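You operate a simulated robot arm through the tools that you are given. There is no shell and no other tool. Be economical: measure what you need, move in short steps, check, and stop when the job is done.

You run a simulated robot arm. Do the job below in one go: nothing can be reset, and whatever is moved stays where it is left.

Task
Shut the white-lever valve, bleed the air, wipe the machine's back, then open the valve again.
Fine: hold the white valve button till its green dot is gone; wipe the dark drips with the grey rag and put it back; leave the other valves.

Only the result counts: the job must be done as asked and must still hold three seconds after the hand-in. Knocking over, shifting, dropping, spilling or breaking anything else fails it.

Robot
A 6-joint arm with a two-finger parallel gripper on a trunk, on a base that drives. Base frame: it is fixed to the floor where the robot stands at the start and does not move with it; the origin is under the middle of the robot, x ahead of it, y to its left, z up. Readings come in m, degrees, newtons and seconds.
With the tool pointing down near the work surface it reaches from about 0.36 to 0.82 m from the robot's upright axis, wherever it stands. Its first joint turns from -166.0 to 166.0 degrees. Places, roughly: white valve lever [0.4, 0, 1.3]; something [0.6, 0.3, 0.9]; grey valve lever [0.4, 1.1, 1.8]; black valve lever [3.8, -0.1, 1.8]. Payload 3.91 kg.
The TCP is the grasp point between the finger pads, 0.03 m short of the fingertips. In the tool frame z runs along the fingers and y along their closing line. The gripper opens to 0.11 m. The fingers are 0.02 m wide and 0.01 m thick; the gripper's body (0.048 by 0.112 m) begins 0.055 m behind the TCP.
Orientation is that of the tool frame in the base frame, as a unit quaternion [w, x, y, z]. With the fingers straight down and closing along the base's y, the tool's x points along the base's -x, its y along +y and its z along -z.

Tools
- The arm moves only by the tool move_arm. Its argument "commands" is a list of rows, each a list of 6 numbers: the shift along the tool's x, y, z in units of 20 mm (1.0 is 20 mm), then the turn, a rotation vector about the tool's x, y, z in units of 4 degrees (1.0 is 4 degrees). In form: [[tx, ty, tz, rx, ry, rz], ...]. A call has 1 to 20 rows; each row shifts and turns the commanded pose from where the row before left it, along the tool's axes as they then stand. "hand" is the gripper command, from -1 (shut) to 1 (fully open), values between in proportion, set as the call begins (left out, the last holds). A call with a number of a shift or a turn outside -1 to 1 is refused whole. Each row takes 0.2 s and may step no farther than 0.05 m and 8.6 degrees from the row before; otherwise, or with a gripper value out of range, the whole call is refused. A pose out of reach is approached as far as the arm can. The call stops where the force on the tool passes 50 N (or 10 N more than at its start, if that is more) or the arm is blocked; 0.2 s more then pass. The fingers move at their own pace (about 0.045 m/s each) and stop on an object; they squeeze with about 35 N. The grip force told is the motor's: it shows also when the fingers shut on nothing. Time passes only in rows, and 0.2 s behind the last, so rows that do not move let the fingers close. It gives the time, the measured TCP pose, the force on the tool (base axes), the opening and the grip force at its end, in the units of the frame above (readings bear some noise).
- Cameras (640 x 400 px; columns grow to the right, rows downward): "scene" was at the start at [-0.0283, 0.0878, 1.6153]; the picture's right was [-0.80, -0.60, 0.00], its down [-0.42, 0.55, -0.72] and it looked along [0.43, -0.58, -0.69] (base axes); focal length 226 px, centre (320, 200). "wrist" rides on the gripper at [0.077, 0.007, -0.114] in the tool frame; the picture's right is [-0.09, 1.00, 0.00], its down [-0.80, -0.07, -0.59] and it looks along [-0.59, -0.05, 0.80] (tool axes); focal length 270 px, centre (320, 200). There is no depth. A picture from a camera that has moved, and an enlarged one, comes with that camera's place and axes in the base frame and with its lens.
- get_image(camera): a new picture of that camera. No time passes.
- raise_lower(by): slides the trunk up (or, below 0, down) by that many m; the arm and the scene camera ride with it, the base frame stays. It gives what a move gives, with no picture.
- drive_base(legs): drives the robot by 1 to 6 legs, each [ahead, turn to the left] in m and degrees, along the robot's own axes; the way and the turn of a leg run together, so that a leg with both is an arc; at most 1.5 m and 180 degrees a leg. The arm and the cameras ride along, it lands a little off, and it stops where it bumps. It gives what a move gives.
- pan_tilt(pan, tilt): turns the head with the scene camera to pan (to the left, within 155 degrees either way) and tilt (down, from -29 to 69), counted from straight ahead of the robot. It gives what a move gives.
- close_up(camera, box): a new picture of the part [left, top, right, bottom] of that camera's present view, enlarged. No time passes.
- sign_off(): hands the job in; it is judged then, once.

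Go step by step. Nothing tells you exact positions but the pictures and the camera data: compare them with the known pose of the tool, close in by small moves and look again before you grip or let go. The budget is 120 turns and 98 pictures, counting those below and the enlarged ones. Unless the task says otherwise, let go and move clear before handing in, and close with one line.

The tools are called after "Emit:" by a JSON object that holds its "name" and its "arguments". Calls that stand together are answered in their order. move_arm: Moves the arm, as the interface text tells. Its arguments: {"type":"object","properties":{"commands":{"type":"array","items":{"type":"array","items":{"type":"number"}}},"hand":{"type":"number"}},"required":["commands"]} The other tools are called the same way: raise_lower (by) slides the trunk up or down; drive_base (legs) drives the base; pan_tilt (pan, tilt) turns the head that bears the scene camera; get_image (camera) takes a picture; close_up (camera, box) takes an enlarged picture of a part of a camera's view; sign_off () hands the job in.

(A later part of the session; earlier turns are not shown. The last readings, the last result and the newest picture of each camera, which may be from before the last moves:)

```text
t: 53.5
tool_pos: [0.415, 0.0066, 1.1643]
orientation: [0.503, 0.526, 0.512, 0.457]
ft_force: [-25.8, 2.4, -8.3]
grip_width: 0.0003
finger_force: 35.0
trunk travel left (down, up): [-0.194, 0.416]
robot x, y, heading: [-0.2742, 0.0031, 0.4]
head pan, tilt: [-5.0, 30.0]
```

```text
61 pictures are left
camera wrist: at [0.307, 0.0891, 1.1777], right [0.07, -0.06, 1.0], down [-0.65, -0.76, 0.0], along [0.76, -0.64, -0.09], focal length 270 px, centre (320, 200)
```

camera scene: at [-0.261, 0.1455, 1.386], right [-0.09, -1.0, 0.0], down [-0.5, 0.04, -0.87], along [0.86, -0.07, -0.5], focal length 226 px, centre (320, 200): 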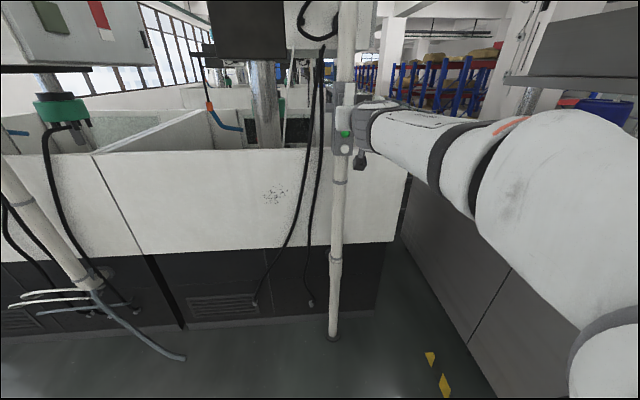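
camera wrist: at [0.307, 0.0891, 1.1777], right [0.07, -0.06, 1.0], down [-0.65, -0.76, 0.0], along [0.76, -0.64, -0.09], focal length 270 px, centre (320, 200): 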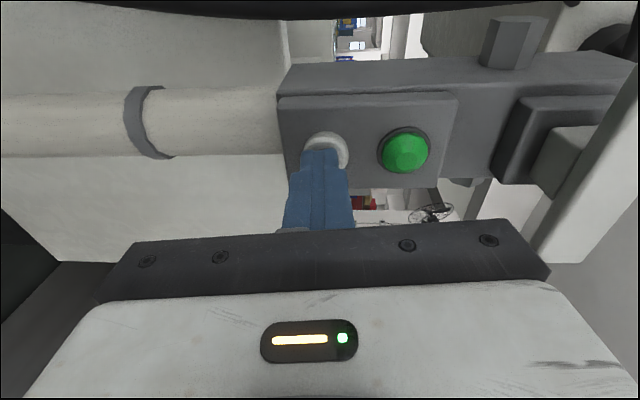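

Emit:
{"name": "move_arm", "arguments": {"commands": [[0, 0, 0, 0, 0, 0], [0, 0, 0, 0, 0, 0], [0, 0, 0, 0, 0, 0], [0, 0, 0, 0, 0, 0], [0, 0, 0, 0, 0, 0], [0, 0, 0, 0, 0, 0], [0, 0, 0, 0, 0, 0], [0, 0, 0, 0, 0, 0], [0, 0, 0, 0, 0, 0], [0, 0, 0, 0, 0, 0], [0, 0, 0, 0, 0, 0], [0, 0, 0, 0, 0, 0]]}}

Emit:
{"name": "get_image", "arguments": {"camera": "wrist"}}

```text
t: 56.1
tool_pos: [0.4148, 0.0064, 1.1646]
orientation: [0.504, 0.525, 0.511, 0.457]
ft_force: [-24.7, 1.6, -4.4]
grip_width: 0.0002
finger_force: 35.0
trunk travel left (down, up): [-0.194, 0.416]
robot x, y, heading: [-0.2726, 0.0045, -0.0]
head pan, tilt: [-5.0, 30.0]
```

```text
60 pictures are left
camera wrist: at [0.3068, 0.089, 1.1782], right [0.07, -0.06, 1.0], down [-0.65, -0.76, 0.0], along [0.76, -0.64, -0.09], focal length 270 px, centre (320, 200)
```

wrist: 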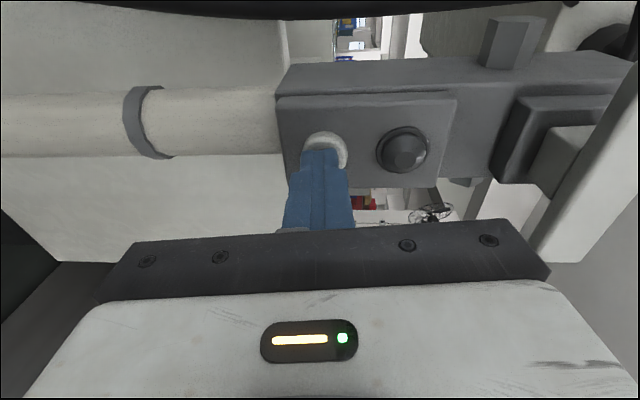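

The dot is out: air bled. Retract and unroll the tool.

Emit:
{"name": "move_arm", "arguments": {"commands": [[0, 0, -1, 0, 0, 0], [0, 0, -1, 0, 0, 0], [0, 0, -1, 0, 0, 0], [0, 0, -1, 0, 0, 0], [0, 0, -1, 0, 0, 0], [0, 0, -1, 0, 0, 0], [0, 0, -1, 0, 0, -1], [0, 0, 0, 0, 0, -1], [0, 0, 0, 0, 0, -1], [0, 0, 0, 0, 0, -1], [0, 0, 0, 0, 0, -1], [0, 0, 0, 0, 0, -1], [0, 0, 0, 0, 0, -1], [0, 0, 0, 0, 0, -1], [0, 0, 0, 0, 0, -1], [0, 0, 0, 0, 0, -1], [0, 0, 0, 0, 0, -1], [0, 0, 0, 0, 0, -1], [0, 0, 0, 0, 0, -1], [0, 0, 0, 0, 0, -1]]}}

Emit:
{"name": "move_arm", "arguments": {"commands": [[0, 0, 0, 0, 0, -1], [0, 0, 0, 0, 0, -1], [0, 0, 0, 0, 0, -1], [0, 0, 0, 0, 0, -1], [0, 0, 0, 0, 0, -1], [0, 0, 0, 0, 0, -1], [0, 0, 0, 0, 0, -1], [0, 0, 0, 0, 0, -1], [0, 0, 0, 0, 1, 0], [0, 0, 0, 0, 1, 0], [0, 0, 0, 0, 1, 0], [0, 0, 0, 0, 1, 0], [0, 0, 0, 0, 1, 0], [0, 0, 0, 0, 1, 0], [0, 0, 0, 0, 1, 0], [0, 0, 0, 0, 1, 0], [0, 0, 0, 0, 1, 0], [0, 0, 0, 0, 1, 0], [0, 0, 0, 0, 1, 0], [0, 0, 0, 0, 1, 0]]}}

Emit:
{"name": "get_image", "arguments": {"camera": "scene"}}

```text
t: 60.4
tool_pos: [0.2795, 0.0145, 1.1734]
orientation: [0.659, 0.224, 0.699, 0.166]
ft_force: [0.1, -0.5, 0.0]
grip_width: 0.0
finger_force: 35.6
trunk travel left (down, up): [-0.194, 0.416]
robot x, y, heading: [-0.2714, 0.0044, -0.1]
head pan, tilt: [-5.0, 30.0]
```

```text
t: 64.5
tool_pos: [0.2805, 0.0097, 1.1737]
orientation: [0.348, 0.039, 0.937, -0.015]
ft_force: [0.6, -0.6, 0.4]
grip_width: 0.0
finger_force: 34.7
out of reach, approached as far as the arm can: row 10
trunk travel left (down, up): [-0.194, 0.416]
robot x, y, heading: [-0.2723, 0.0042, 0.2]
head pan, tilt: [-5.0, 30.0]
```

```text
59 pictures are left
camera scene: at [-0.2612, 0.1455, 1.255], right [-0.09, -1.0, 0.0], down [-0.5, 0.04, -0.87], along [0.86, -0.07, -0.5], focal length 226 px, centre (320, 200)
```

scene: 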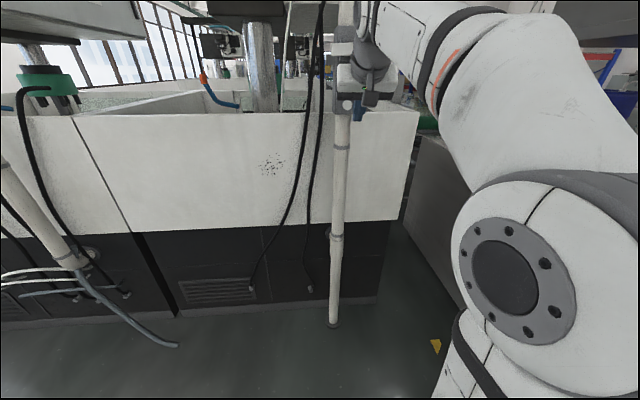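

Emit:
{"name": "move_arm", "arguments": {"commands": [[0, 0, 0, 0, 1, 0], [0, 0, 0, 0, 1, 0], [0, 0, 0, 0, 1, 0], [0, 0, 0, 0, 1, 0], [0, 0, 0, 0, 1, 0], [0, 0, 0, 0, 1, 0], [0, 0, 0, 0, 1, 0], [0, 0, 0, 0, 1, 0], [0, 0, 0, 0, 1, 0], [0, 0, 0, 0, 1, 0], [1, 0, 0, 0, 0, 0], [1, 0, 0, 0, 0, 0], [1, 0, 0, 0, 0, 0], [1, 0, 0, 0, 0, 0]]}}

Emit:
{"name": "raise_lower", "arguments": {"by": 0.2}}

Emit:
{"name": "pan_tilt", "arguments": {"pan": -90, "tilt": 50}}

Emit:
{"name": "get_image", "arguments": {"camera": "scene"}}

```text
t: 67.5
tool_pos: [0.1806, 0.016, 1.13]
orientation: [0.008, 0.041, 0.999, 0.0]
ft_force: [0.2, -0.3, 0.4]
grip_width: 0.0003
finger_force: 35.1
out of reach, approached as far as the arm can: row 8, 9, 10
trunk travel left (down, up): [-0.194, 0.416]
robot x, y, heading: [-0.2763, 0.0051, -0.1]
head pan, tilt: [-5.0, 30.0]
```

```text
t: 69.7
tool_pos: [0.1808, 0.0162, 1.332]
orientation: [0.008, 0.041, 0.999, 0.0]
ft_force: [-0.7, -0.6, -0.1]
grip_width: 0.0001
finger_force: 34.7
trunk travel left (down, up): [-0.394, 0.216]
robot x, y, heading: [-0.2674, 0.0036, -0.0]
head pan, tilt: [-5.0, 30.0]
```

```text
t: 71.3
tool_pos: [0.1815, 0.017, 1.3317]
orientation: [0.009, 0.041, 0.999, 0.0]
ft_force: [0.3, -0.2, 0.3]
grip_width: 0.0001
finger_force: 35.0
trunk travel left (down, up): [-0.394, 0.216]
robot x, y, heading: [-0.268, 0.004, 0.2]
head pan, tilt: [-90.0, 50.0]
```

```text
58 pictures are left
camera scene: at [-0.3511, 0.0762, 1.4255], right [-1.0, 0.0, 0.0], down [0.0, 0.77, -0.64], along [0.0, -0.64, -0.77], focal length 226 px, centre (320, 200)
```

scene: 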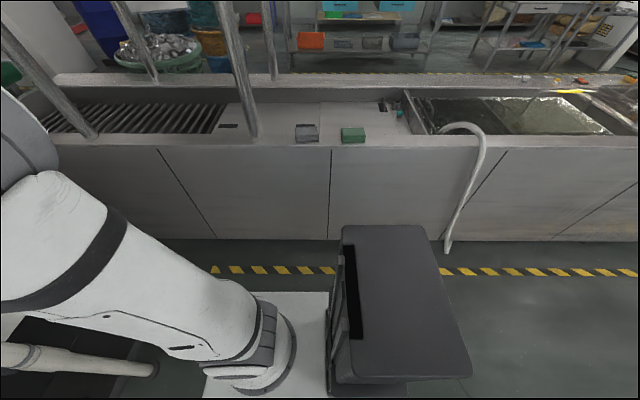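

The rag is at about (-0.30, -0.74). I'll turn the base to face the bench.

Emit:
{"name": "drive_base", "arguments": {"legs": [[0, -90]]}}

Emit:
{"name": "pan_tilt", "arguments": {"pan": 0, "tilt": 55}}

Emit:
{"name": "get_image", "arguments": {"camera": "scene"}}

Emit:
{"name": "get_image", "arguments": {"camera": "wrist"}}

```text
t: 75.5
tool_pos: [-0.2575, -0.4509, 1.3315]
orientation: [0.005, 0.734, 0.679, -0.006]
ft_force: [0.2, 0.6, -1.2]
grip_width: 0.0
finger_force: 34.5
trunk travel left (down, up): [-0.394, 0.216]
robot x, y, heading: [-0.2524, 0.001, -89.2]
head pan, tilt: [-90.0, 50.0]
```

```text
t: 77.2
tool_pos: [-0.2578, -0.4511, 1.3317]
orientation: [0.006, 0.733, 0.68, -0.006]
ft_force: [0.0, -0.7, -0.5]
grip_width: 0.0
finger_force: 35.3
trunk travel left (down, up): [-0.394, 0.216]
robot x, y, heading: [-0.2498, 0.0013, -89.1]
head pan, tilt: [0.0, 55.0]
```

```text
57 pictures are left
camera scene: at [-0.1023, 0.01, 1.419], right [-1.0, -0.02, 0.0], down [-0.01, 0.82, -0.57], along [0.01, -0.57, -0.82], focal length 226 px, centre (320, 200)
```

scene: 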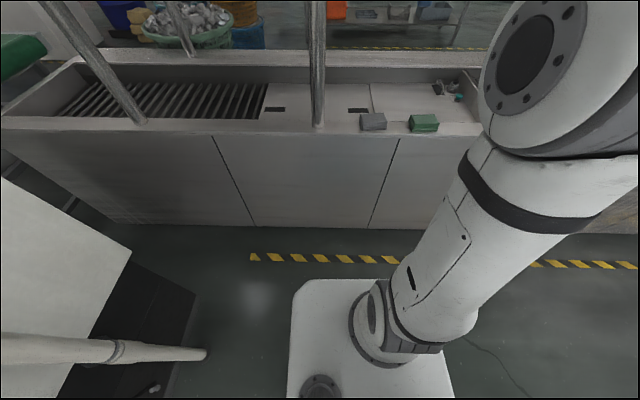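

```text
56 pictures are left
camera wrist: at [-0.2439, -0.3747, 1.4452], right [0.99, -0.16, 0.0], down [-0.13, -0.78, 0.61], along [-0.1, -0.6, -0.79], focal length 270 px, centre (320, 200)
```

wrist: 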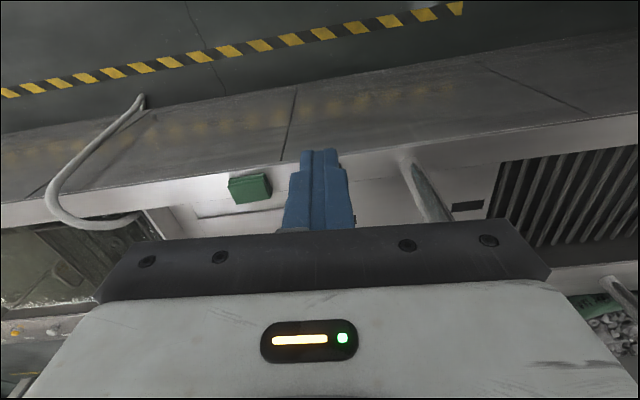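

Emit:
{"name": "close_up", "arguments": {"camera": "scene", "box": [340, 90, 460, 150]}}

```text
5.33 times, centred on (400, 120) of scene
camera zoom: at [-0.1023, 0.01, 1.419], right [-1.0, -0.02, 0.0], down [-0.01, 0.82, -0.57], along [0.01, -0.57, -0.82], focal length 1206 px, centre (-107, 627)
```

zoom: 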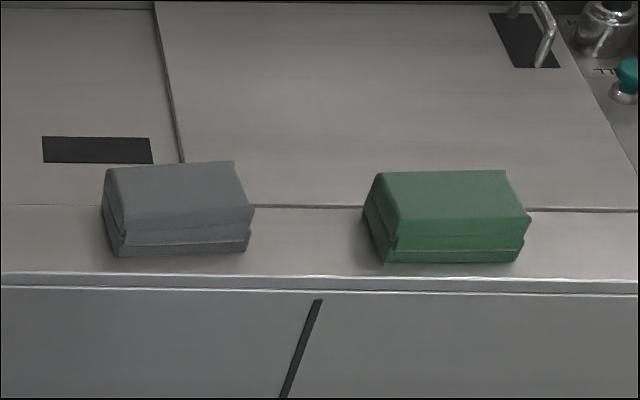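

The grey rag is about 0.10 x 0.056 x 0.033 m, centred near (-0.293, -0.738). Drive 0.1 closer, turn the fingers to close across its short side, and open.

Emit:
{"name": "drive_base", "arguments": {"legs": [[0.1, 0]]}}

Emit:
{"name": "move_arm", "arguments": {"commands": [[0, 0, 0, 0, 0, 1], [0, 0, 0, 0, 0, 1], [0, 0, 0, 0, 0, 1], [0, 0, 0, 0, 0, 1], [0, 0, 0, 0, 0, 1], [0, 0, 0, 0, 0, 1], [0, 0, 0, 0, 0, 1], [0, 0, 0, 0, 0, 1], [0, 0, 0, 0, 0, 1], [0, 0, 0, 0, 0, 1], [0, 0, 0, 0, 0, 1], [0, 0, 0, 0, 0, 1], [0, 0, 0, 0, 0, 1], [0, 0, 0, 0, 0, 1], [0, 0, 0, 0, 0, 1], [0, 0, 0, 0, 0, 1], [0, 0, 0, 0, 0, 1], [0, 0, 0, 0, 0, 1], [0, 0, 0, 0, 0, 1], [0, 0, 0, 0, 0, 1]], "hand": 0.55}}

Emit:
{"name": "get_image", "arguments": {"camera": "wrist"}}

```text
t: 78.3
tool_pos: [-0.2549, -0.5537, 1.331]
orientation: [0.006, 0.733, 0.68, -0.006]
ft_force: [0.0, 0.0, -0.1]
grip_width: 0.0
finger_force: 35.4
trunk travel left (down, up): [-0.394, 0.216]
robot x, y, heading: [-0.2488, -0.0962, -88.9]
head pan, tilt: [0.0, 55.0]
```

```text
t: 82.5
tool_pos: [-0.2562, -0.5522, 1.3307]
orientation: [0.007, 0.999, 0.048, -0.002]
ft_force: [-0.2, -1.2, 0.3]
grip_width: 0.085
finger_force: 0.1
trunk travel left (down, up): [-0.394, 0.216]
robot x, y, heading: [-0.2474, -0.0937, -89.2]
head pan, tilt: [0.0, 55.0]
```

```text
54 pictures are left
camera wrist: at [-0.1778, -0.5506, 1.4462], right [0.01, -1.0, 0.02], down [-0.8, 0.0, 0.6], along [-0.6, -0.02, -0.8], focal length 270 px, centre (320, 200)
```

wrist: 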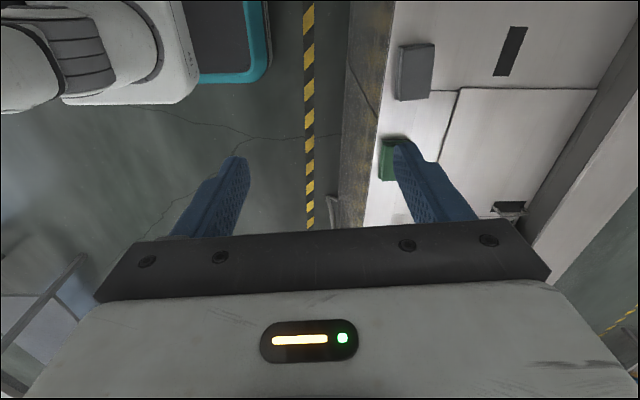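

Orientation matches the rag. Move above it and down partway.

Emit:
{"name": "move_arm", "arguments": {"commands": [[-0.3, 1, 0.5, 0, 0, 0], [-0.3, 1, 0.5, 0, 0, 0], [-0.3, 1, 0.5, 0, 0, 0], [-0.3, 1, 0.5, 0, 0, 0], [-0.3, 1, 0.5, 0, 0, 0], [-0.3, 1, 1, 0, 0, 0], [-0.3, 1, 1, 0, 0, 0], [-0.3, 1, 1, 0, 0, 0], [-0.3, 1, 1, 0, 0, 0], [0, 0, 1, 0, 0, 0], [0, 0, 1, 0, 0, 0], [0, 0, 1, 0, 0, 0], [0, 0, 1, 0, 0, 0], [0, 0, 1, 0, 0, 0], [0, 0, 1, 0, 0, 0], [0, 0, 1, 0, 0, 0], [0, 0, 1, 0, 0, 0], [0, 0, 0, 0, 0, 0]]}}

Emit:
{"name": "get_image", "arguments": {"camera": "wrist"}}

Emit:
{"name": "get_image", "arguments": {"camera": "scene"}}

```text
t: 86.3
tool_pos: [-0.2921, -0.7404, 1.0433]
orientation: [0.008, 0.999, 0.05, 0.0]
ft_force: [0.4, -0.1, -0.3]
grip_width: 0.0851
finger_force: 0.0
trunk travel left (down, up): [-0.394, 0.216]
robot x, y, heading: [-0.247, -0.0981, -89.1]
head pan, tilt: [0.0, 55.0]
```

```text
53 pictures are left
camera wrist: at [-0.2144, -0.7396, 1.1587], right [0.01, -1.0, 0.02], down [-0.8, 0.0, 0.6], along [-0.6, -0.02, -0.8], focal length 270 px, centre (320, 200)
```

wrist: 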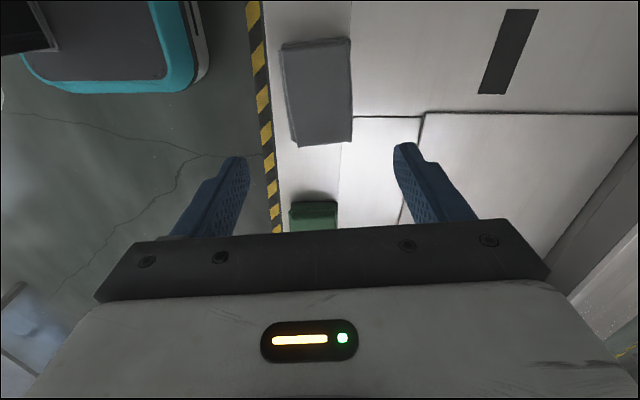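

```text
52 pictures are left
camera scene: at [-0.1004, -0.0903, 1.419], right [-1.0, -0.02, 0.0], down [-0.01, 0.82, -0.57], along [0.01, -0.57, -0.82], focal length 226 px, centre (320, 200)
```

scene: 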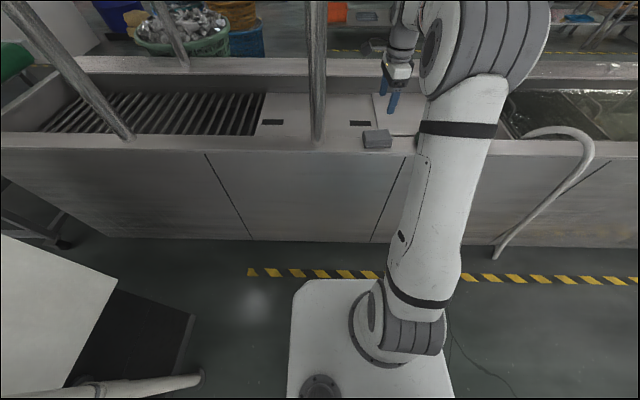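

Emit:
{"name": "move_arm", "arguments": {"commands": [[0.2, 0, 1, 0, 0, 0], [0, 0, 1, 0, 0, 0], [0, 0, 1, 0, 0, 0], [0, 0, 1, 0, 0, 0], [0, 0, 1, 0, 0, 0], [0, 0, 0.5, 0, 0, 0], [0, 0, 0, 0, 0, 0]]}}

Emit:
{"name": "get_image", "arguments": {"camera": "wrist"}}

Emit:
{"name": "close_up", "arguments": {"camera": "scene", "box": [340, 90, 460, 165]}}

```text
t: 87.9
tool_pos: [-0.288, -0.7423, 0.9341]
orientation: [0.008, 0.999, 0.049, -0.001]
ft_force: [-0.1, 0.2, 0.2]
grip_width: 0.0852
finger_force: 0.0
trunk travel left (down, up): [-0.394, 0.216]
robot x, y, heading: [-0.2465, -0.0974, -89.1]
head pan, tilt: [0.0, 55.0]
```

```text
51 pictures are left
camera wrist: at [-0.2103, -0.741, 1.0488], right [0.01, -1.0, 0.02], down [-0.8, 0.0, 0.6], along [-0.6, -0.02, -0.8], focal length 270 px, centre (320, 200)
```

wrist: 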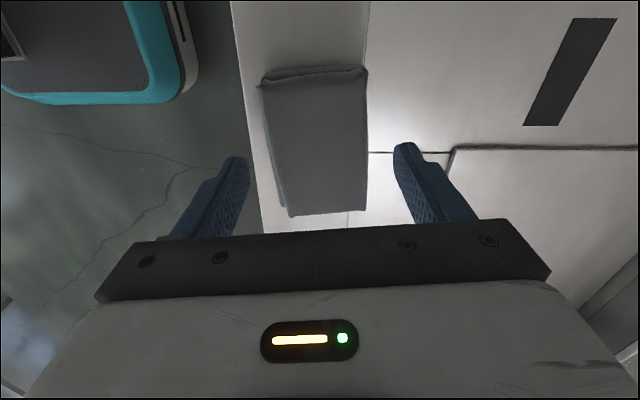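

```text
5.33 times, centred on (400, 128) of scene
camera zoom: at [-0.1004, -0.0902, 1.419], right [-1.0, -0.02, 0.0], down [-0.01, 0.82, -0.57], along [0.01, -0.57, -0.82], focal length 1206 px, centre (-107, 587)
```

zoom: 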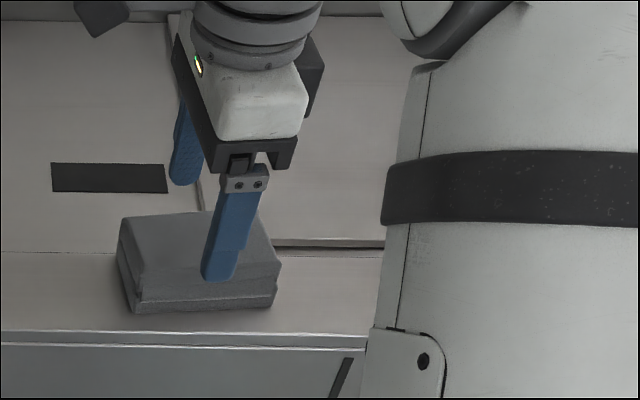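

Emit:
{"name": "move_arm", "arguments": {"commands": [[0.1, 0, 0.5, 0, 0, 0], [0.1, 0, 0.5, 0, 0, 0], [0, 0, 0.4, 0, 0, 0], [0, 0, 0, 0, 0, 0]]}}

Emit:
{"name": "move_arm", "arguments": {"commands": [[0, 0, 0, 0, 0, 0], [0, 0, 0, 0, 0, 0], [0, 0, 0, 0, 0, 0], [0, 0, 0, 0, 0, 0], [0, 0, 0, 0, 0, 0]], "hand": -1}}

Emit:
{"name": "get_image", "arguments": {"camera": "wrist"}}

Emit:
{"name": "close_up", "arguments": {"camera": "scene", "box": [340, 90, 460, 165]}}

```text
t: 88.9
tool_pos: [-0.2844, -0.7412, 0.9055]
orientation: [0.009, 0.999, 0.048, -0.001]
ft_force: [-0.9, -0.6, 0.5]
grip_width: 0.0855
finger_force: 0.1
trunk travel left (down, up): [-0.394, 0.216]
robot x, y, heading: [-0.25, -0.0969, -88.9]
head pan, tilt: [0.0, 55.0]
```

```text
t: 90.1
tool_pos: [-0.285, -0.7423, 0.9057]
orientation: [0.008, 0.999, 0.049, -0.001]
ft_force: [0.0, 0.4, 0.9]
grip_width: 0.0642
finger_force: 34.7
trunk travel left (down, up): [-0.394, 0.216]
robot x, y, heading: [-0.2486, -0.0947, -89.1]
head pan, tilt: [0.0, 55.0]
```

```text
49 pictures are left
camera wrist: at [-0.2065, -0.7409, 1.021], right [0.01, -1.0, 0.02], down [-0.8, 0.0, 0.6], along [-0.6, -0.02, -0.8], focal length 270 px, centre (320, 200)
```

wrist: 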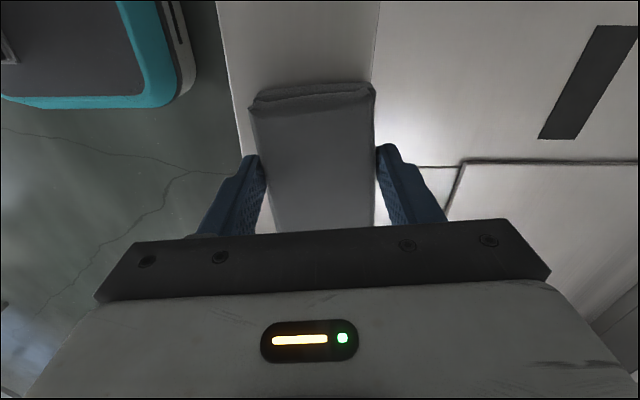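

```text
5.33 times, centred on (400, 128) of scene
camera zoom: at [-0.1004, -0.0903, 1.419], right [-1.0, -0.02, 0.0], down [-0.01, 0.82, -0.57], along [0.01, -0.57, -0.82], focal length 1206 px, centre (-107, 587)
```

zoom: 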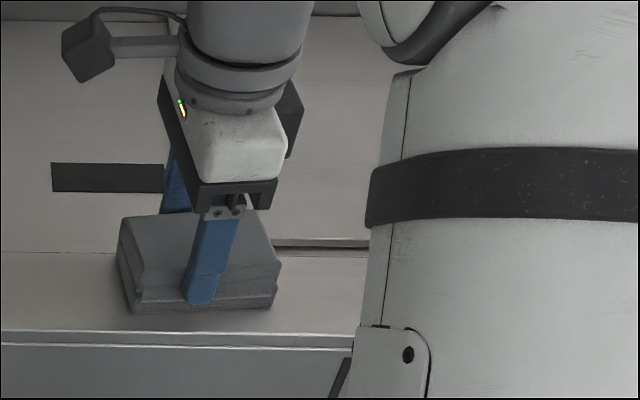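

Gripped (0.064 m). Lift, pull back toward the robot, and check that it is held.

Emit:
{"name": "move_arm", "arguments": {"commands": [[0, 0, -1, 0, 0, 0], [0, 0, -1, 0, 0, 0], [0, 0, -1, 0, 0, 0], [0, 0, -1, 0, 0, 0], [0, 0, -1, 0, 0, 0], [0, 0, -1, 0, 0, 0], [0, 0, -1, 0, 0, 0], [0, 0, -1, 0, 0, 0], [0, 0, -1, 0, 0, 0], [0, 0, -1, 0, 0, 0], [0, -1, 0, 0, 0, 0], [0, -1, 0, 0, 0, 0], [0, -1, 0, 0, 0, 0], [0, -1, 0, 0, 0, 0], [0, -1, 0, 0, 0, 0], [0, -1, 0, 0, 0, 0], [0, -1, 0, 0, 0, 0], [0, 0, 0, 0, 0, 0]]}}

Emit:
{"name": "get_image", "arguments": {"camera": "wrist"}}

Emit:
{"name": "get_image", "arguments": {"camera": "scene"}}

```text
t: 93.9
tool_pos: [-0.2977, -0.5999, 1.1039]
orientation: [0.008, 0.999, 0.049, -0.001]
ft_force: [-0.1, 0.0, -0.8]
grip_width: 0.0639
finger_force: 34.8
trunk travel left (down, up): [-0.394, 0.216]
robot x, y, heading: [-0.2485, -0.0976, -88.7]
head pan, tilt: [0.0, 55.0]
```

```text
47 pictures are left
camera wrist: at [-0.2198, -0.5985, 1.2186], right [0.01, -1.0, 0.02], down [-0.8, 0.0, 0.6], along [-0.6, -0.02, -0.8], focal length 270 px, centre (320, 200)
```

wrist: 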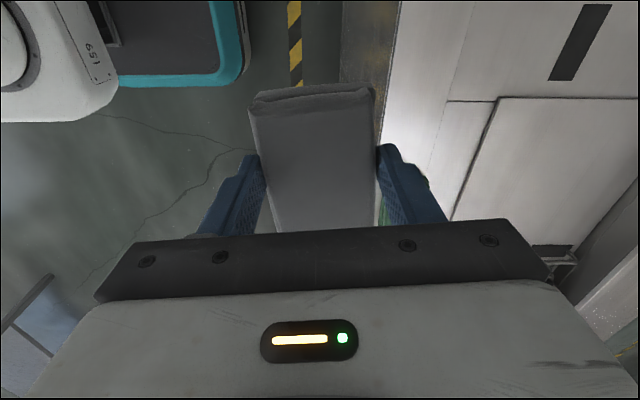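

```text
46 pictures are left
camera scene: at [-0.1004, -0.09, 1.419], right [-1.0, -0.02, 0.0], down [-0.01, 0.82, -0.57], along [0.01, -0.57, -0.82], focal length 226 px, centre (320, 200)
```

scene: 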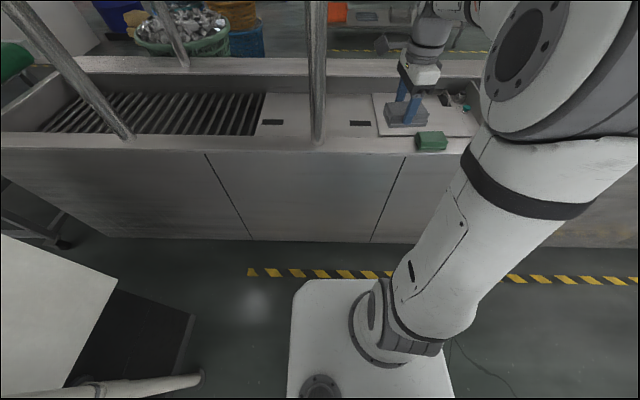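

Rag held. Reverse and turn back to face the machine beside the drips.

Emit:
{"name": "drive_base", "arguments": {"legs": [[-0.38, 0], [0, 89]]}}

Emit:
{"name": "pan_tilt", "arguments": {"pan": 0, "tilt": 35}}

Emit:
{"name": "get_image", "arguments": {"camera": "scene"}}

```text
t: 100.1
tool_pos: [0.2469, 0.2298, 1.1032]
orientation: [0.007, 0.677, 0.736, 0.005]
ft_force: [0.8, 0.2, -0.9]
grip_width: 0.0641
finger_force: 35.7
trunk travel left (down, up): [-0.394, 0.216]
robot x, y, heading: [-0.2581, 0.257, -0.4]
head pan, tilt: [0.0, 55.0]
```

```text
t: 101.0
tool_pos: [0.2467, 0.2286, 1.1044]
orientation: [0.006, 0.677, 0.736, 0.004]
ft_force: [-0.7, 0.8, -0.8]
grip_width: 0.0641
finger_force: 35.2
trunk travel left (down, up): [-0.394, 0.216]
robot x, y, heading: [-0.2531, 0.262, -0.4]
head pan, tilt: [0.0, 35.0]
```

```text
45 pictures are left
camera scene: at [-0.2439, 0.4082, 1.4471], right [-0.01, -1.0, 0.0], down [-0.57, 0.0, -0.82], along [0.82, 0.0, -0.57], focal length 226 px, centre (320, 200)
```

scene: 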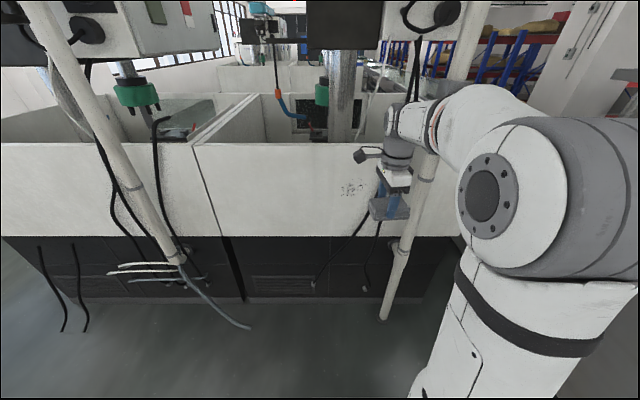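

Emit:
{"name": "close_up", "arguments": {"camera": "scene", "box": [310, 150, 430, 250]}}

Emit:
{"name": "get_image", "arguments": {"camera": "wrist"}}

```text
4.00 times, centred on (370, 200) of scene
camera zoom: at [-0.2439, 0.4082, 1.4471], right [-0.01, -1.0, 0.0], down [-0.57, 0.0, -0.82], along [0.82, 0.0, -0.57], focal length 905 px, centre (120, 200)
```

zoom: 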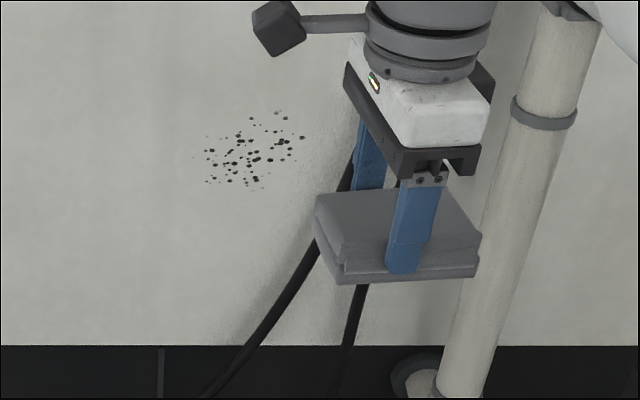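

```text
43 pictures are left
camera wrist: at [0.2457, 0.3045, 1.2187], right [1.0, 0.0, 0.02], down [-0.01, -0.8, 0.6], along [0.01, -0.6, -0.8], focal length 270 px, centre (320, 200)
```

wrist: 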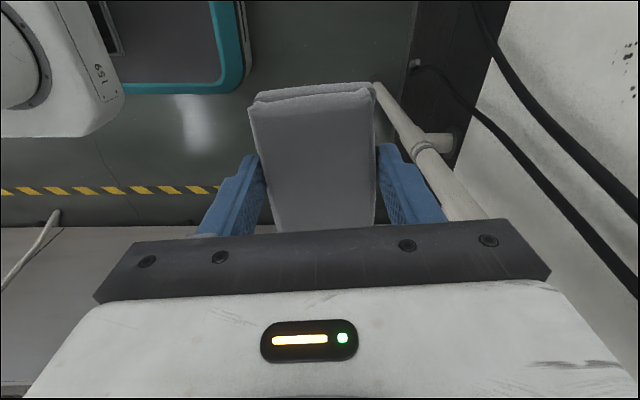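

Drips span roughly y 0.20–0.33, z 0.88–0.98 on the wall at x≈0.59. I'll keep the tool down and rotate so the rag's end faces the wall, then drive a bit closer.

Emit:
{"name": "move_arm", "arguments": {"commands": [[0, 0, 0, 0, 0, -1], [0, 0, 0, 0, 0, -1], [0, 0, 0, 0, 0, -1], [0, 0, 0, 0, 0, -1], [0, 0, 0, 0, 0, -1], [0, 0, 0, 0, 0, -1], [0, 0, 0, 0, 0, -1], [0, 0, 0, 0, 0, -1], [0, 0, 0, 0, 0, -1], [0, 0, 0, 0, 0, -1], [0, 0, 0, 0, 0, -1], [0, 0, 0, 0, 0, -1], [0, 0, 0, 0, 0, -1], [0, 0, 0, 0, 0, -1], [0, 0, 0, 0, 0, -1], [0, 0, 0, 0, 0, -1], [0, 0, 0, 0, 0, -1], [0, 0, 0, 0, 0, -1], [0, 0, 0, 0, 0, -1], [0, 0, 0, 0, 0, -1]]}}

Emit:
{"name": "drive_base", "arguments": {"legs": [[0.17, 0]]}}

Emit:
{"name": "get_image", "arguments": {"camera": "scene"}}

Emit:
{"name": "get_image", "arguments": {"camera": "wrist"}}

```text
t: 105.2
tool_pos: [0.2472, 0.2285, 1.1037]
orientation: [0.008, 0.045, 0.999, 0.0]
ft_force: [-0.5, 0.5, -0.4]
grip_width: 0.0641
finger_force: 35.6
trunk travel left (down, up): [-0.394, 0.216]
robot x, y, heading: [-0.2572, 0.2633, -0.2]
head pan, tilt: [0.0, 35.0]
```

```text
t: 106.6
tool_pos: [0.4179, 0.2278, 1.1033]
orientation: [0.009, 0.045, 0.999, 0.0]
ft_force: [-0.8, 0.3, -1.0]
grip_width: 0.064
finger_force: 35.0
trunk travel left (down, up): [-0.394, 0.216]
robot x, y, heading: [-0.085, 0.2566, -0.3]
head pan, tilt: [0.0, 35.0]
```

```text
42 pictures are left
camera scene: at [-0.0727, 0.407, 1.4472], right [-0.01, -1.0, 0.0], down [-0.57, 0.0, -0.82], along [0.82, 0.0, -0.57], focal length 226 px, centre (320, 200)
```

scene: 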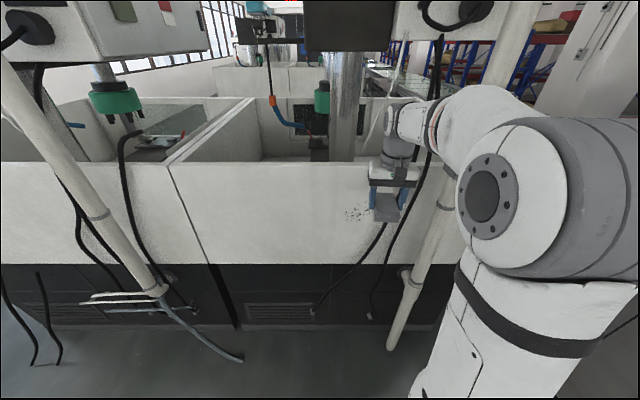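

```text
41 pictures are left
camera wrist: at [0.3402, 0.2403, 1.2175], right [0.18, 0.98, 0.0], down [0.78, -0.14, 0.61], along [0.6, -0.11, -0.8], focal length 270 px, centre (320, 200)
```

wrist: 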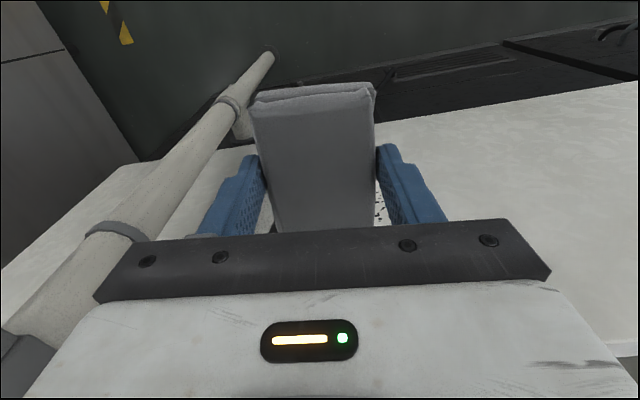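

Correct the small yaw, shift left and down to the drip level with a gap from the wall.

Emit:
{"name": "move_arm", "arguments": {"commands": [[0, 1, 0, 0, 0, -0.7], [0, 1, 0, 0, 0, -0.6], [0, 1, 0, 0, 0, 0], [0, 1, 1, 0, 0, 0], [0, 0.2, 1, 0, 0, 0], [0, 0, 1, 0, 0, 0], [0, 0, 1, 0, 0, 0], [0, 0, 1, 0, 0, 0], [0, 0, 1, 0, 0, 0], [0, 0, 1, 0, 0, 0], [-1, 0, 0, 0, 0, 0], [-1, 0, 0, 0, 0, 0], [-1, 0, 0, 0, 0, 0], [-1, 0, 0, 0, 0, 0], [0, 0, 0, 0, 0, 0]]}}

Emit:
{"name": "get_image", "arguments": {"camera": "scene"}}

Emit:
{"name": "get_image", "arguments": {"camera": "wrist"}}

```text
t: 109.8
tool_pos: [0.5027, 0.3118, 0.9657]
orientation: [0.007, -0.001, 1.0, -0.001]
ft_force: [0.5, -0.6, -1.1]
grip_width: 0.064
finger_force: 35.5
trunk travel left (down, up): [-0.394, 0.216]
robot x, y, heading: [-0.0858, 0.2594, -0.2]
head pan, tilt: [0.0, 35.0]
```

```text
40 pictures are left
camera scene: at [-0.073, 0.4071, 1.4472], right [-0.01, -1.0, 0.0], down [-0.57, 0.0, -0.82], along [0.82, 0.0, -0.57], focal length 226 px, centre (320, 200)
```

scene: 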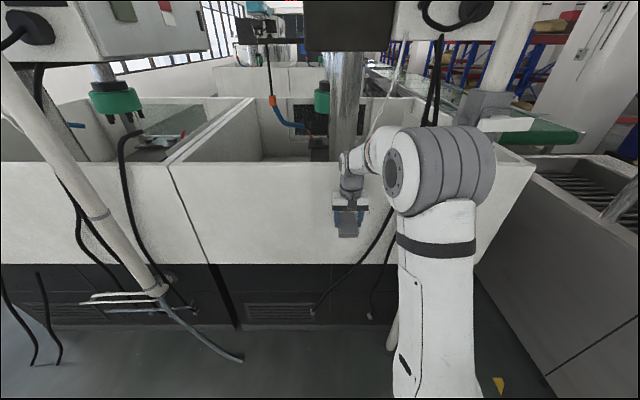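

```text
39 pictures are left
camera wrist: at [0.4238, 0.3168, 1.0793], right [0.09, 1.0, 0.0], down [0.79, -0.07, 0.61], along [0.6, -0.05, -0.79], focal length 270 px, centre (320, 200)
```

wrist: 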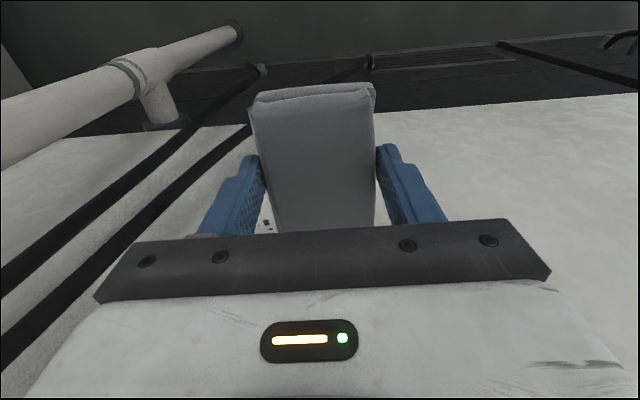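

Emit:
{"name": "move_arm", "arguments": {"commands": [[-0.5, 0, 0, 0, 0, 0], [-0.5, 0, 0, 0, 0, 0], [-0.3, 0, 0, 0, 0, 0], [-0.3, 0, 0, 0, 0, 0], [0, 0, 0, 0, 0, 0]]}}

```text
t: 111.0
tool_pos: [0.5273, 0.3109, 0.9663]
orientation: [0.002, 0.0, 1.0, -0.001]
ft_force: [-47.0, 2.9, -4.5]
grip_width: 0.064
finger_force: 34.7
trunk travel left (down, up): [-0.394, 0.216]
robot x, y, heading: [-0.0808, 0.2545, -0.3]
head pan, tilt: [0.0, 35.0]
```

In contact at x≈0.527. Ease to a lighter press and stroke right.

Emit:
{"name": "move_arm", "arguments": {"commands": [[0.25, 0, 0, 0, 0, 0], [0, -0.5, 0, 0, 0, 0], [0, -0.5, 0, 0, 0, 0], [0, -0.5, 0, 0, 0, 0], [0, -0.5, 0, 0, 0, 0], [0, -0.5, 0, 0, 0, 0], [0, -0.5, 0, 0, 0, 0], [0, -0.5, 0, 0, 0, 0], [0, -0.5, 0, 0, 0, 0], [0, -0.4, 0, 0, 0, 0], [0, 0, 0, 0, 0, 0]]}}

Emit:
{"name": "close_up", "arguments": {"camera": "scene", "box": [310, 170, 430, 270]}}

Emit:
{"name": "get_image", "arguments": {"camera": "wrist"}}

```text
t: 113.4
tool_pos: [0.5269, 0.2227, 0.9681]
orientation: [0.008, 0.0, 1.0, -0.002]
ft_force: [-28.4, 11.3, 0.3]
grip_width: 0.0639
finger_force: 34.7
trunk travel left (down, up): [-0.394, 0.216]
robot x, y, heading: [-0.0856, 0.2604, -0.2]
head pan, tilt: [0.0, 35.0]
```

```text
4.00 times, centred on (370, 220) of scene
camera zoom: at [-0.077, 0.4085, 1.4471], right [-0.01, -1.0, 0.0], down [-0.57, 0.0, -0.82], along [0.82, 0.0, -0.57], focal length 905 px, centre (120, 120)
```

zoom: 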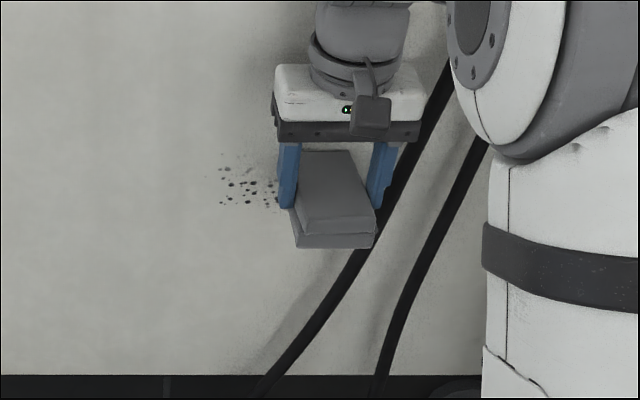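

```text
37 pictures are left
camera wrist: at [0.4479, 0.2298, 1.0811], right [0.09, 1.0, 0.0], down [0.79, -0.07, 0.61], along [0.6, -0.05, -0.79], focal length 270 px, centre (320, 200)
```

wrist: 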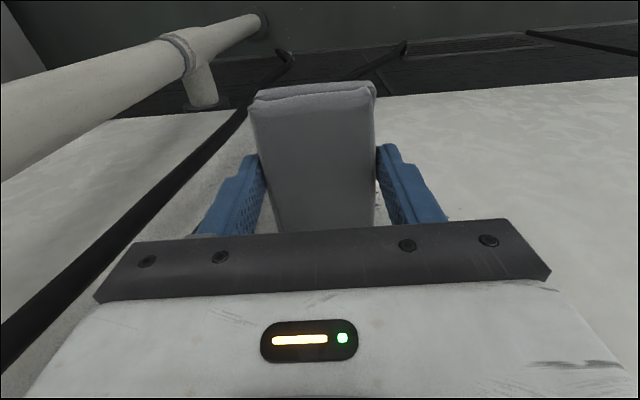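

Drips fade where wiped. Continue with lower strokes back and forth.

Emit:
{"name": "move_arm", "arguments": {"commands": [[0, 0.2, 0.5, 0, 0, 0], [0, 0.2, 0.4, 0, 0, 0], [0, 0.5, 0, 0, 0, 0], [0, 0.5, 0, 0, 0, 0], [0, 0.5, 0, 0, 0, 0], [0, 0.5, 0, 0, 0, 0], [0, 0.5, 0, 0, 0, 0], [0, 0.5, 0, 0, 0, 0], [0, 0.5, 0, 0, 0, 0], [0, 0.5, 0, 0, 0, 0], [0, 0.5, 0, 0, 0, 0], [0, 0, 0, 0, 0, 0]]}}

Emit:
{"name": "close_up", "arguments": {"camera": "scene", "box": [310, 170, 430, 270]}}

```text
t: 116.0
tool_pos: [0.5273, 0.3211, 0.9493]
orientation: [0.008, -0.001, 1.0, -0.001]
ft_force: [-22.7, -7.9, -0.7]
grip_width: 0.0642
finger_force: 35.3
trunk travel left (down, up): [-0.394, 0.216]
robot x, y, heading: [-0.0854, 0.2573, -0.3]
head pan, tilt: [0.0, 35.0]
```

```text
4.00 times, centred on (370, 220) of scene
camera zoom: at [-0.076, 0.406, 1.4473], right [-0.01, -1.0, 0.0], down [-0.57, 0.0, -0.82], along [0.82, 0.0, -0.57], focal length 905 px, centre (120, 120)
```

zoom: 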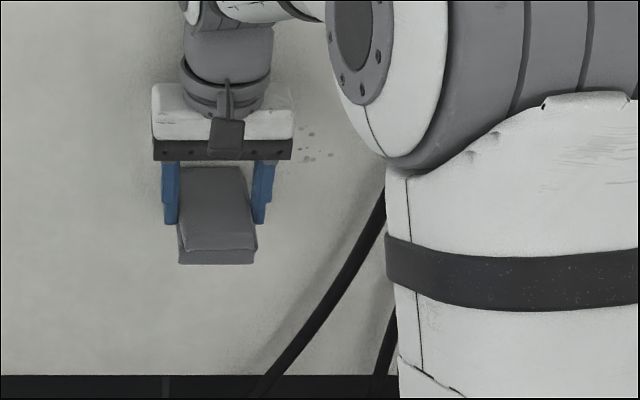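

Emit:
{"name": "move_arm", "arguments": {"commands": [[0, -0.5, 0.2, 0, 0, 0], [0, -0.5, 0.2, 0, 0, 0], [0, -0.5, 0.2, 0, 0, 0], [0, -0.5, 0.2, 0, 0, 0], [0, -0.5, 0.2, 0, 0, 0], [0, -0.5, 0, 0, 0, 0], [0, -0.5, 0, 0, 0, 0], [0, -0.5, 0, 0, 0, 0], [0, -0.5, 0, 0, 0, 0], [0, -0.1, -1, 0, 0, 0], [0, -0.1, -1, 0, 0, 0], [0, 0, -0.8, 0, 0, 0], [0, 0.5, -0.2, 0, 0, 0], [0, 0.5, 0, 0, 0, 0], [0, 0.5, 0, 0, 0, 0], [0, 0.5, 0, 0, 0, 0], [0, 0.5, 0, 0, 0, 0], [0, 0.5, 0, 0, 0, 0], [0, 0.5, 0, 0, 0, 0], [0, 0.5, 0, 0, 0, 0]]}}

Emit:
{"name": "close_up", "arguments": {"camera": "scene", "box": [310, 170, 430, 270]}}

```text
t: 120.2
tool_pos: [0.5274, 0.3073, 0.9872]
orientation: [0.009, 0.0, 1.0, -0.001]
ft_force: [-16.2, -4.8, -0.1]
grip_width: 0.064
finger_force: 35.0
trunk travel left (down, up): [-0.394, 0.216]
robot x, y, heading: [-0.0854, 0.2563, -0.2]
head pan, tilt: [0.0, 35.0]
```

```text
4.00 times, centred on (370, 220) of scene
camera zoom: at [-0.0753, 0.4063, 1.4473], right [-0.01, -1.0, 0.0], down [-0.57, 0.0, -0.82], along [0.82, 0.0, -0.57], focal length 905 px, centre (120, 120)
```

zoom: 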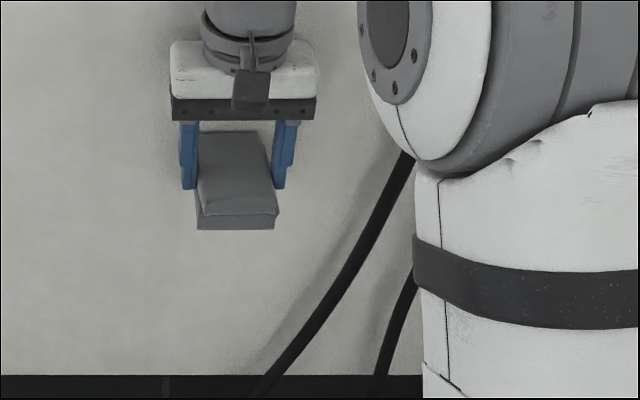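

The visible area is already clean. Do one more pass through the middle, then pull off and check.

Emit:
{"name": "move_arm", "arguments": {"commands": [[0, 0.5, 0, 0, 0, 0], [0, -0.5, 0.3, 0, 0, 0], [0, -0.5, 0.3, 0, 0, 0], [0, -0.5, 0, 0, 0, 0], [0, -0.5, 0, 0, 0, 0], [0, -0.5, 0, 0, 0, 0], [0, -0.5, 0, 0, 0, 0], [0, -0.5, 0, 0, 0, 0], [0, -0.5, 0, 0, 0, 0], [0, -0.5, 0, 0, 0, 0], [1, 0, 0, 0, 0, 0], [1, 0, 0, 0, 0, 0], [1, 0, 0, 0, 0, 0], [1, 0, -1, 0, 0, 0], [0, 0, -1, 0, 0, 0], [0, 0, -1, 0, 0, 0], [0, 0, -1, 0, 0, 0], [0, 0, -1, 0, 0, 0], [0, 0, -1, 0, 0, 0]]}}

Emit:
{"name": "close_up", "arguments": {"camera": "scene", "box": [310, 170, 430, 270]}}

Emit:
{"name": "get_image", "arguments": {"camera": "scene"}}

Emit:
{"name": "get_image", "arguments": {"camera": "wrist"}}

```text
t: 124.2
tool_pos: [0.4469, 0.2268, 1.094]
orientation: [0.007, 0.0, 1.0, -0.002]
ft_force: [-0.2, -0.5, 0.0]
grip_width: 0.0641
finger_force: 35.3
trunk travel left (down, up): [-0.394, 0.216]
robot x, y, heading: [-0.0853, 0.2588, -0.4]
head pan, tilt: [0.0, 35.0]
```

```text
4.00 times, centred on (370, 220) of scene
camera zoom: at [-0.0733, 0.4071, 1.4472], right [-0.01, -1.0, 0.0], down [-0.57, 0.0, -0.82], along [0.82, 0.0, -0.57], focal length 905 px, centre (120, 120)
```

zoom: 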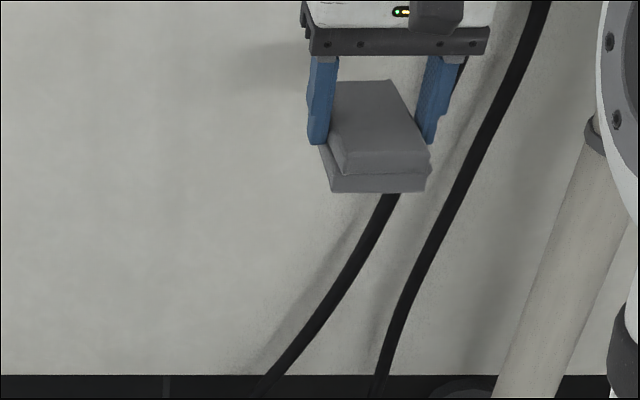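

```text
33 pictures are left
camera scene: at [-0.0733, 0.4071, 1.4472], right [-0.01, -1.0, 0.0], down [-0.57, 0.0, -0.82], along [0.82, 0.0, -0.57], focal length 226 px, centre (320, 200)
```

scene: 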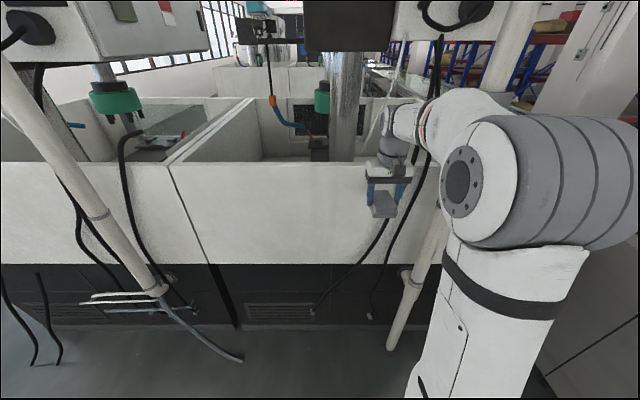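

```text
32 pictures are left
camera wrist: at [0.3684, 0.2329, 1.2087], right [0.09, 1.0, 0.0], down [0.79, -0.07, 0.61], along [0.6, -0.05, -0.8], focal length 270 px, centre (320, 200)
```

wrist: 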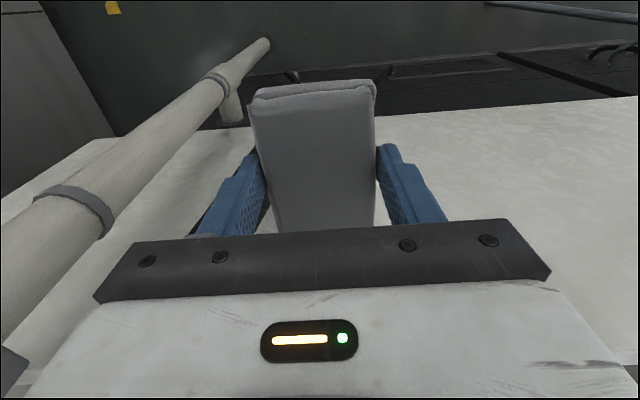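

Wall is clean. Now back out, turn to the bench, and drive up to it again.

Emit:
{"name": "drive_base", "arguments": {"legs": [[-0.17, 0], [0, -89], [0.38, 0]]}}

Emit:
{"name": "move_arm", "arguments": {"commands": [[0, 0, 0, 0, 0, 1], [0, 0, 0, 0, 0, 1], [0, 0, 0, 0, 0, 1], [0, 0, 0, 0, 0, 1], [0, 0, 0, 0, 0, 1], [0, 0, 0, 0, 0, 1], [0, 0, 0, 0, 0, 1], [0, 0, 0, 0, 0, 1], [0, 0, 0, 0, 0, 1], [0, 0, 0, 0, 0, 1], [0, 0, 0, 0, 0, 1], [0, 0, 0, 0, 0, 1], [0, 0, 0, 0, 0, 1], [0, 0, 0, 0, 0, 1], [0, 0, 0, 0, 0, 1], [0, 0, 0, 0, 0, 1], [0, 0, 0, 0, 0, 1], [0, 0, 0, 0, 0, 1], [0, 0, 0, 0, 0, 1], [0, 0, 0, 0, 0, 1]]}}

Emit:
{"name": "get_image", "arguments": {"camera": "scene"}}

```text
t: 131.4
tool_pos: [-0.2673, -0.655, 1.0928]
orientation: [0.005, 0.699, 0.715, -0.006]
ft_force: [-0.1, 0.0, -0.9]
grip_width: 0.064
finger_force: 35.7
trunk travel left (down, up): [-0.394, 0.216]
robot x, y, heading: [-0.2266, -0.1233, -89.5]
head pan, tilt: [0.0, 35.0]
```

```text
t: 135.7
tool_pos: [-0.2677, -0.6526, 1.0953]
orientation: [0.007, 0.995, 0.097, -0.001]
ft_force: [0.2, -0.3, -0.7]
grip_width: 0.0638
finger_force: 34.5
trunk travel left (down, up): [-0.394, 0.216]
robot x, y, heading: [-0.2254, -0.1216, -89.4]
head pan, tilt: [0.0, 35.0]
```

```text
31 pictures are left
camera scene: at [-0.078, -0.132, 1.4472], right [-1.0, -0.01, 0.0], down [0.0, 0.57, -0.82], along [0.01, -0.82, -0.57], focal length 226 px, centre (320, 200)
```

scene: 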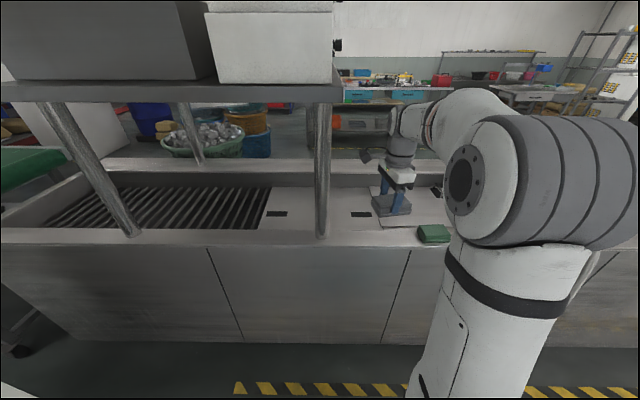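

Emit:
{"name": "move_arm", "arguments": {"commands": [[0, 0, 0, 0, 0, 0.7], [0, 0, 0, 0, 0, 0.68], [-0.4, 1, 0, 0, 0, 0], [-0.4, 1, 0, 0, 0, 0], [-0.4, 1, 0, 0, 0, 0], [-0.1, 1, 0, 0, 0, 0], [0, 0.36, 1, 0, 0, 0], [0, 0, 1, 0, 0, 0], [0, 0, 1, 0, 0, 0], [0, 0, 1, 0, 0, 0], [0, 0, 1, 0, 0, 0], [0, 0, 1, 0, 0, 0], [0, 0, 1, 0, 0, 0], [0, 0, 0, 0, 0, 0]]}}

Emit:
{"name": "get_image", "arguments": {"camera": "wrist"}}

Emit:
{"name": "close_up", "arguments": {"camera": "scene", "box": [340, 170, 460, 260]}}

```text
t: 138.7
tool_pos: [-0.2857, -0.7463, 0.9556]
orientation: [0.008, 0.999, 0.049, -0.001]
ft_force: [-0.5, 1.3, -0.7]
grip_width: 0.0638
finger_force: 35.0
trunk travel left (down, up): [-0.394, 0.216]
robot x, y, heading: [-0.2273, -0.1237, -89.5]
head pan, tilt: [0.0, 35.0]
```

```text
30 pictures are left
camera wrist: at [-0.208, -0.744, 1.0707], right [0.01, -1.0, 0.02], down [-0.8, 0.0, 0.6], along [-0.6, -0.02, -0.8], focal length 270 px, centre (320, 200)
```

wrist: 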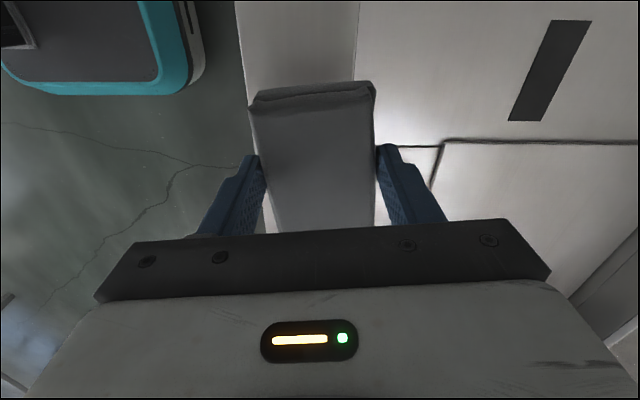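

```text
4.44 times, centred on (400, 215) of scene
camera zoom: at [-0.078, -0.1322, 1.4472], right [-1.0, -0.01, 0.0], down [0.0, 0.57, -0.82], along [0.01, -0.82, -0.57], focal length 1005 px, centre (-36, 133)
```

zoom: 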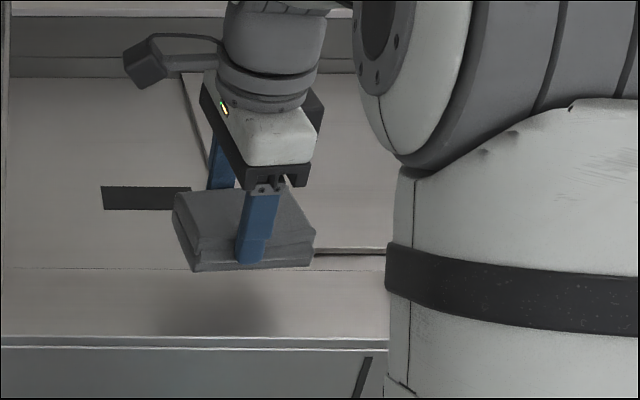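

Emit:
{"name": "move_arm", "arguments": {"commands": [[0, -0.2, 0.8, 0, 0, 0], [0, 0, 0.8, 0, 0, 0], [0, 0, 0.5, 0, 0, 0], [0, 0, 0.2, 0, 0, 0], [0, 0, 0.1, 0, 0, 0], [0, 0, 0, 0, 0, 0]]}}

```text
t: 140.1
tool_pos: [-0.2859, -0.741, 0.9077]
orientation: [0.008, 0.999, 0.049, -0.001]
ft_force: [-0.3, 1.0, -1.1]
grip_width: 0.0641
finger_force: 35.3
trunk travel left (down, up): [-0.394, 0.216]
robot x, y, heading: [-0.2236, -0.1209, -89.6]
head pan, tilt: [0.0, 35.0]
```

Emit:
{"name": "move_arm", "arguments": {"commands": [[0, 0, 0.1, 0, 0, 0], [0, 0, 0.1, 0, 0, 0], [0, 0, 0, 0, 0, 0]]}}

```text
t: 140.8
tool_pos: [-0.2858, -0.7419, 0.9058]
orientation: [0.009, 0.999, 0.05, -0.002]
ft_force: [2.1, -2.6, 22.1]
grip_width: 0.0641
finger_force: 35.0
trunk travel left (down, up): [-0.394, 0.216]
robot x, y, heading: [-0.2291, -0.12, -89.5]
head pan, tilt: [0.0, 35.0]
```

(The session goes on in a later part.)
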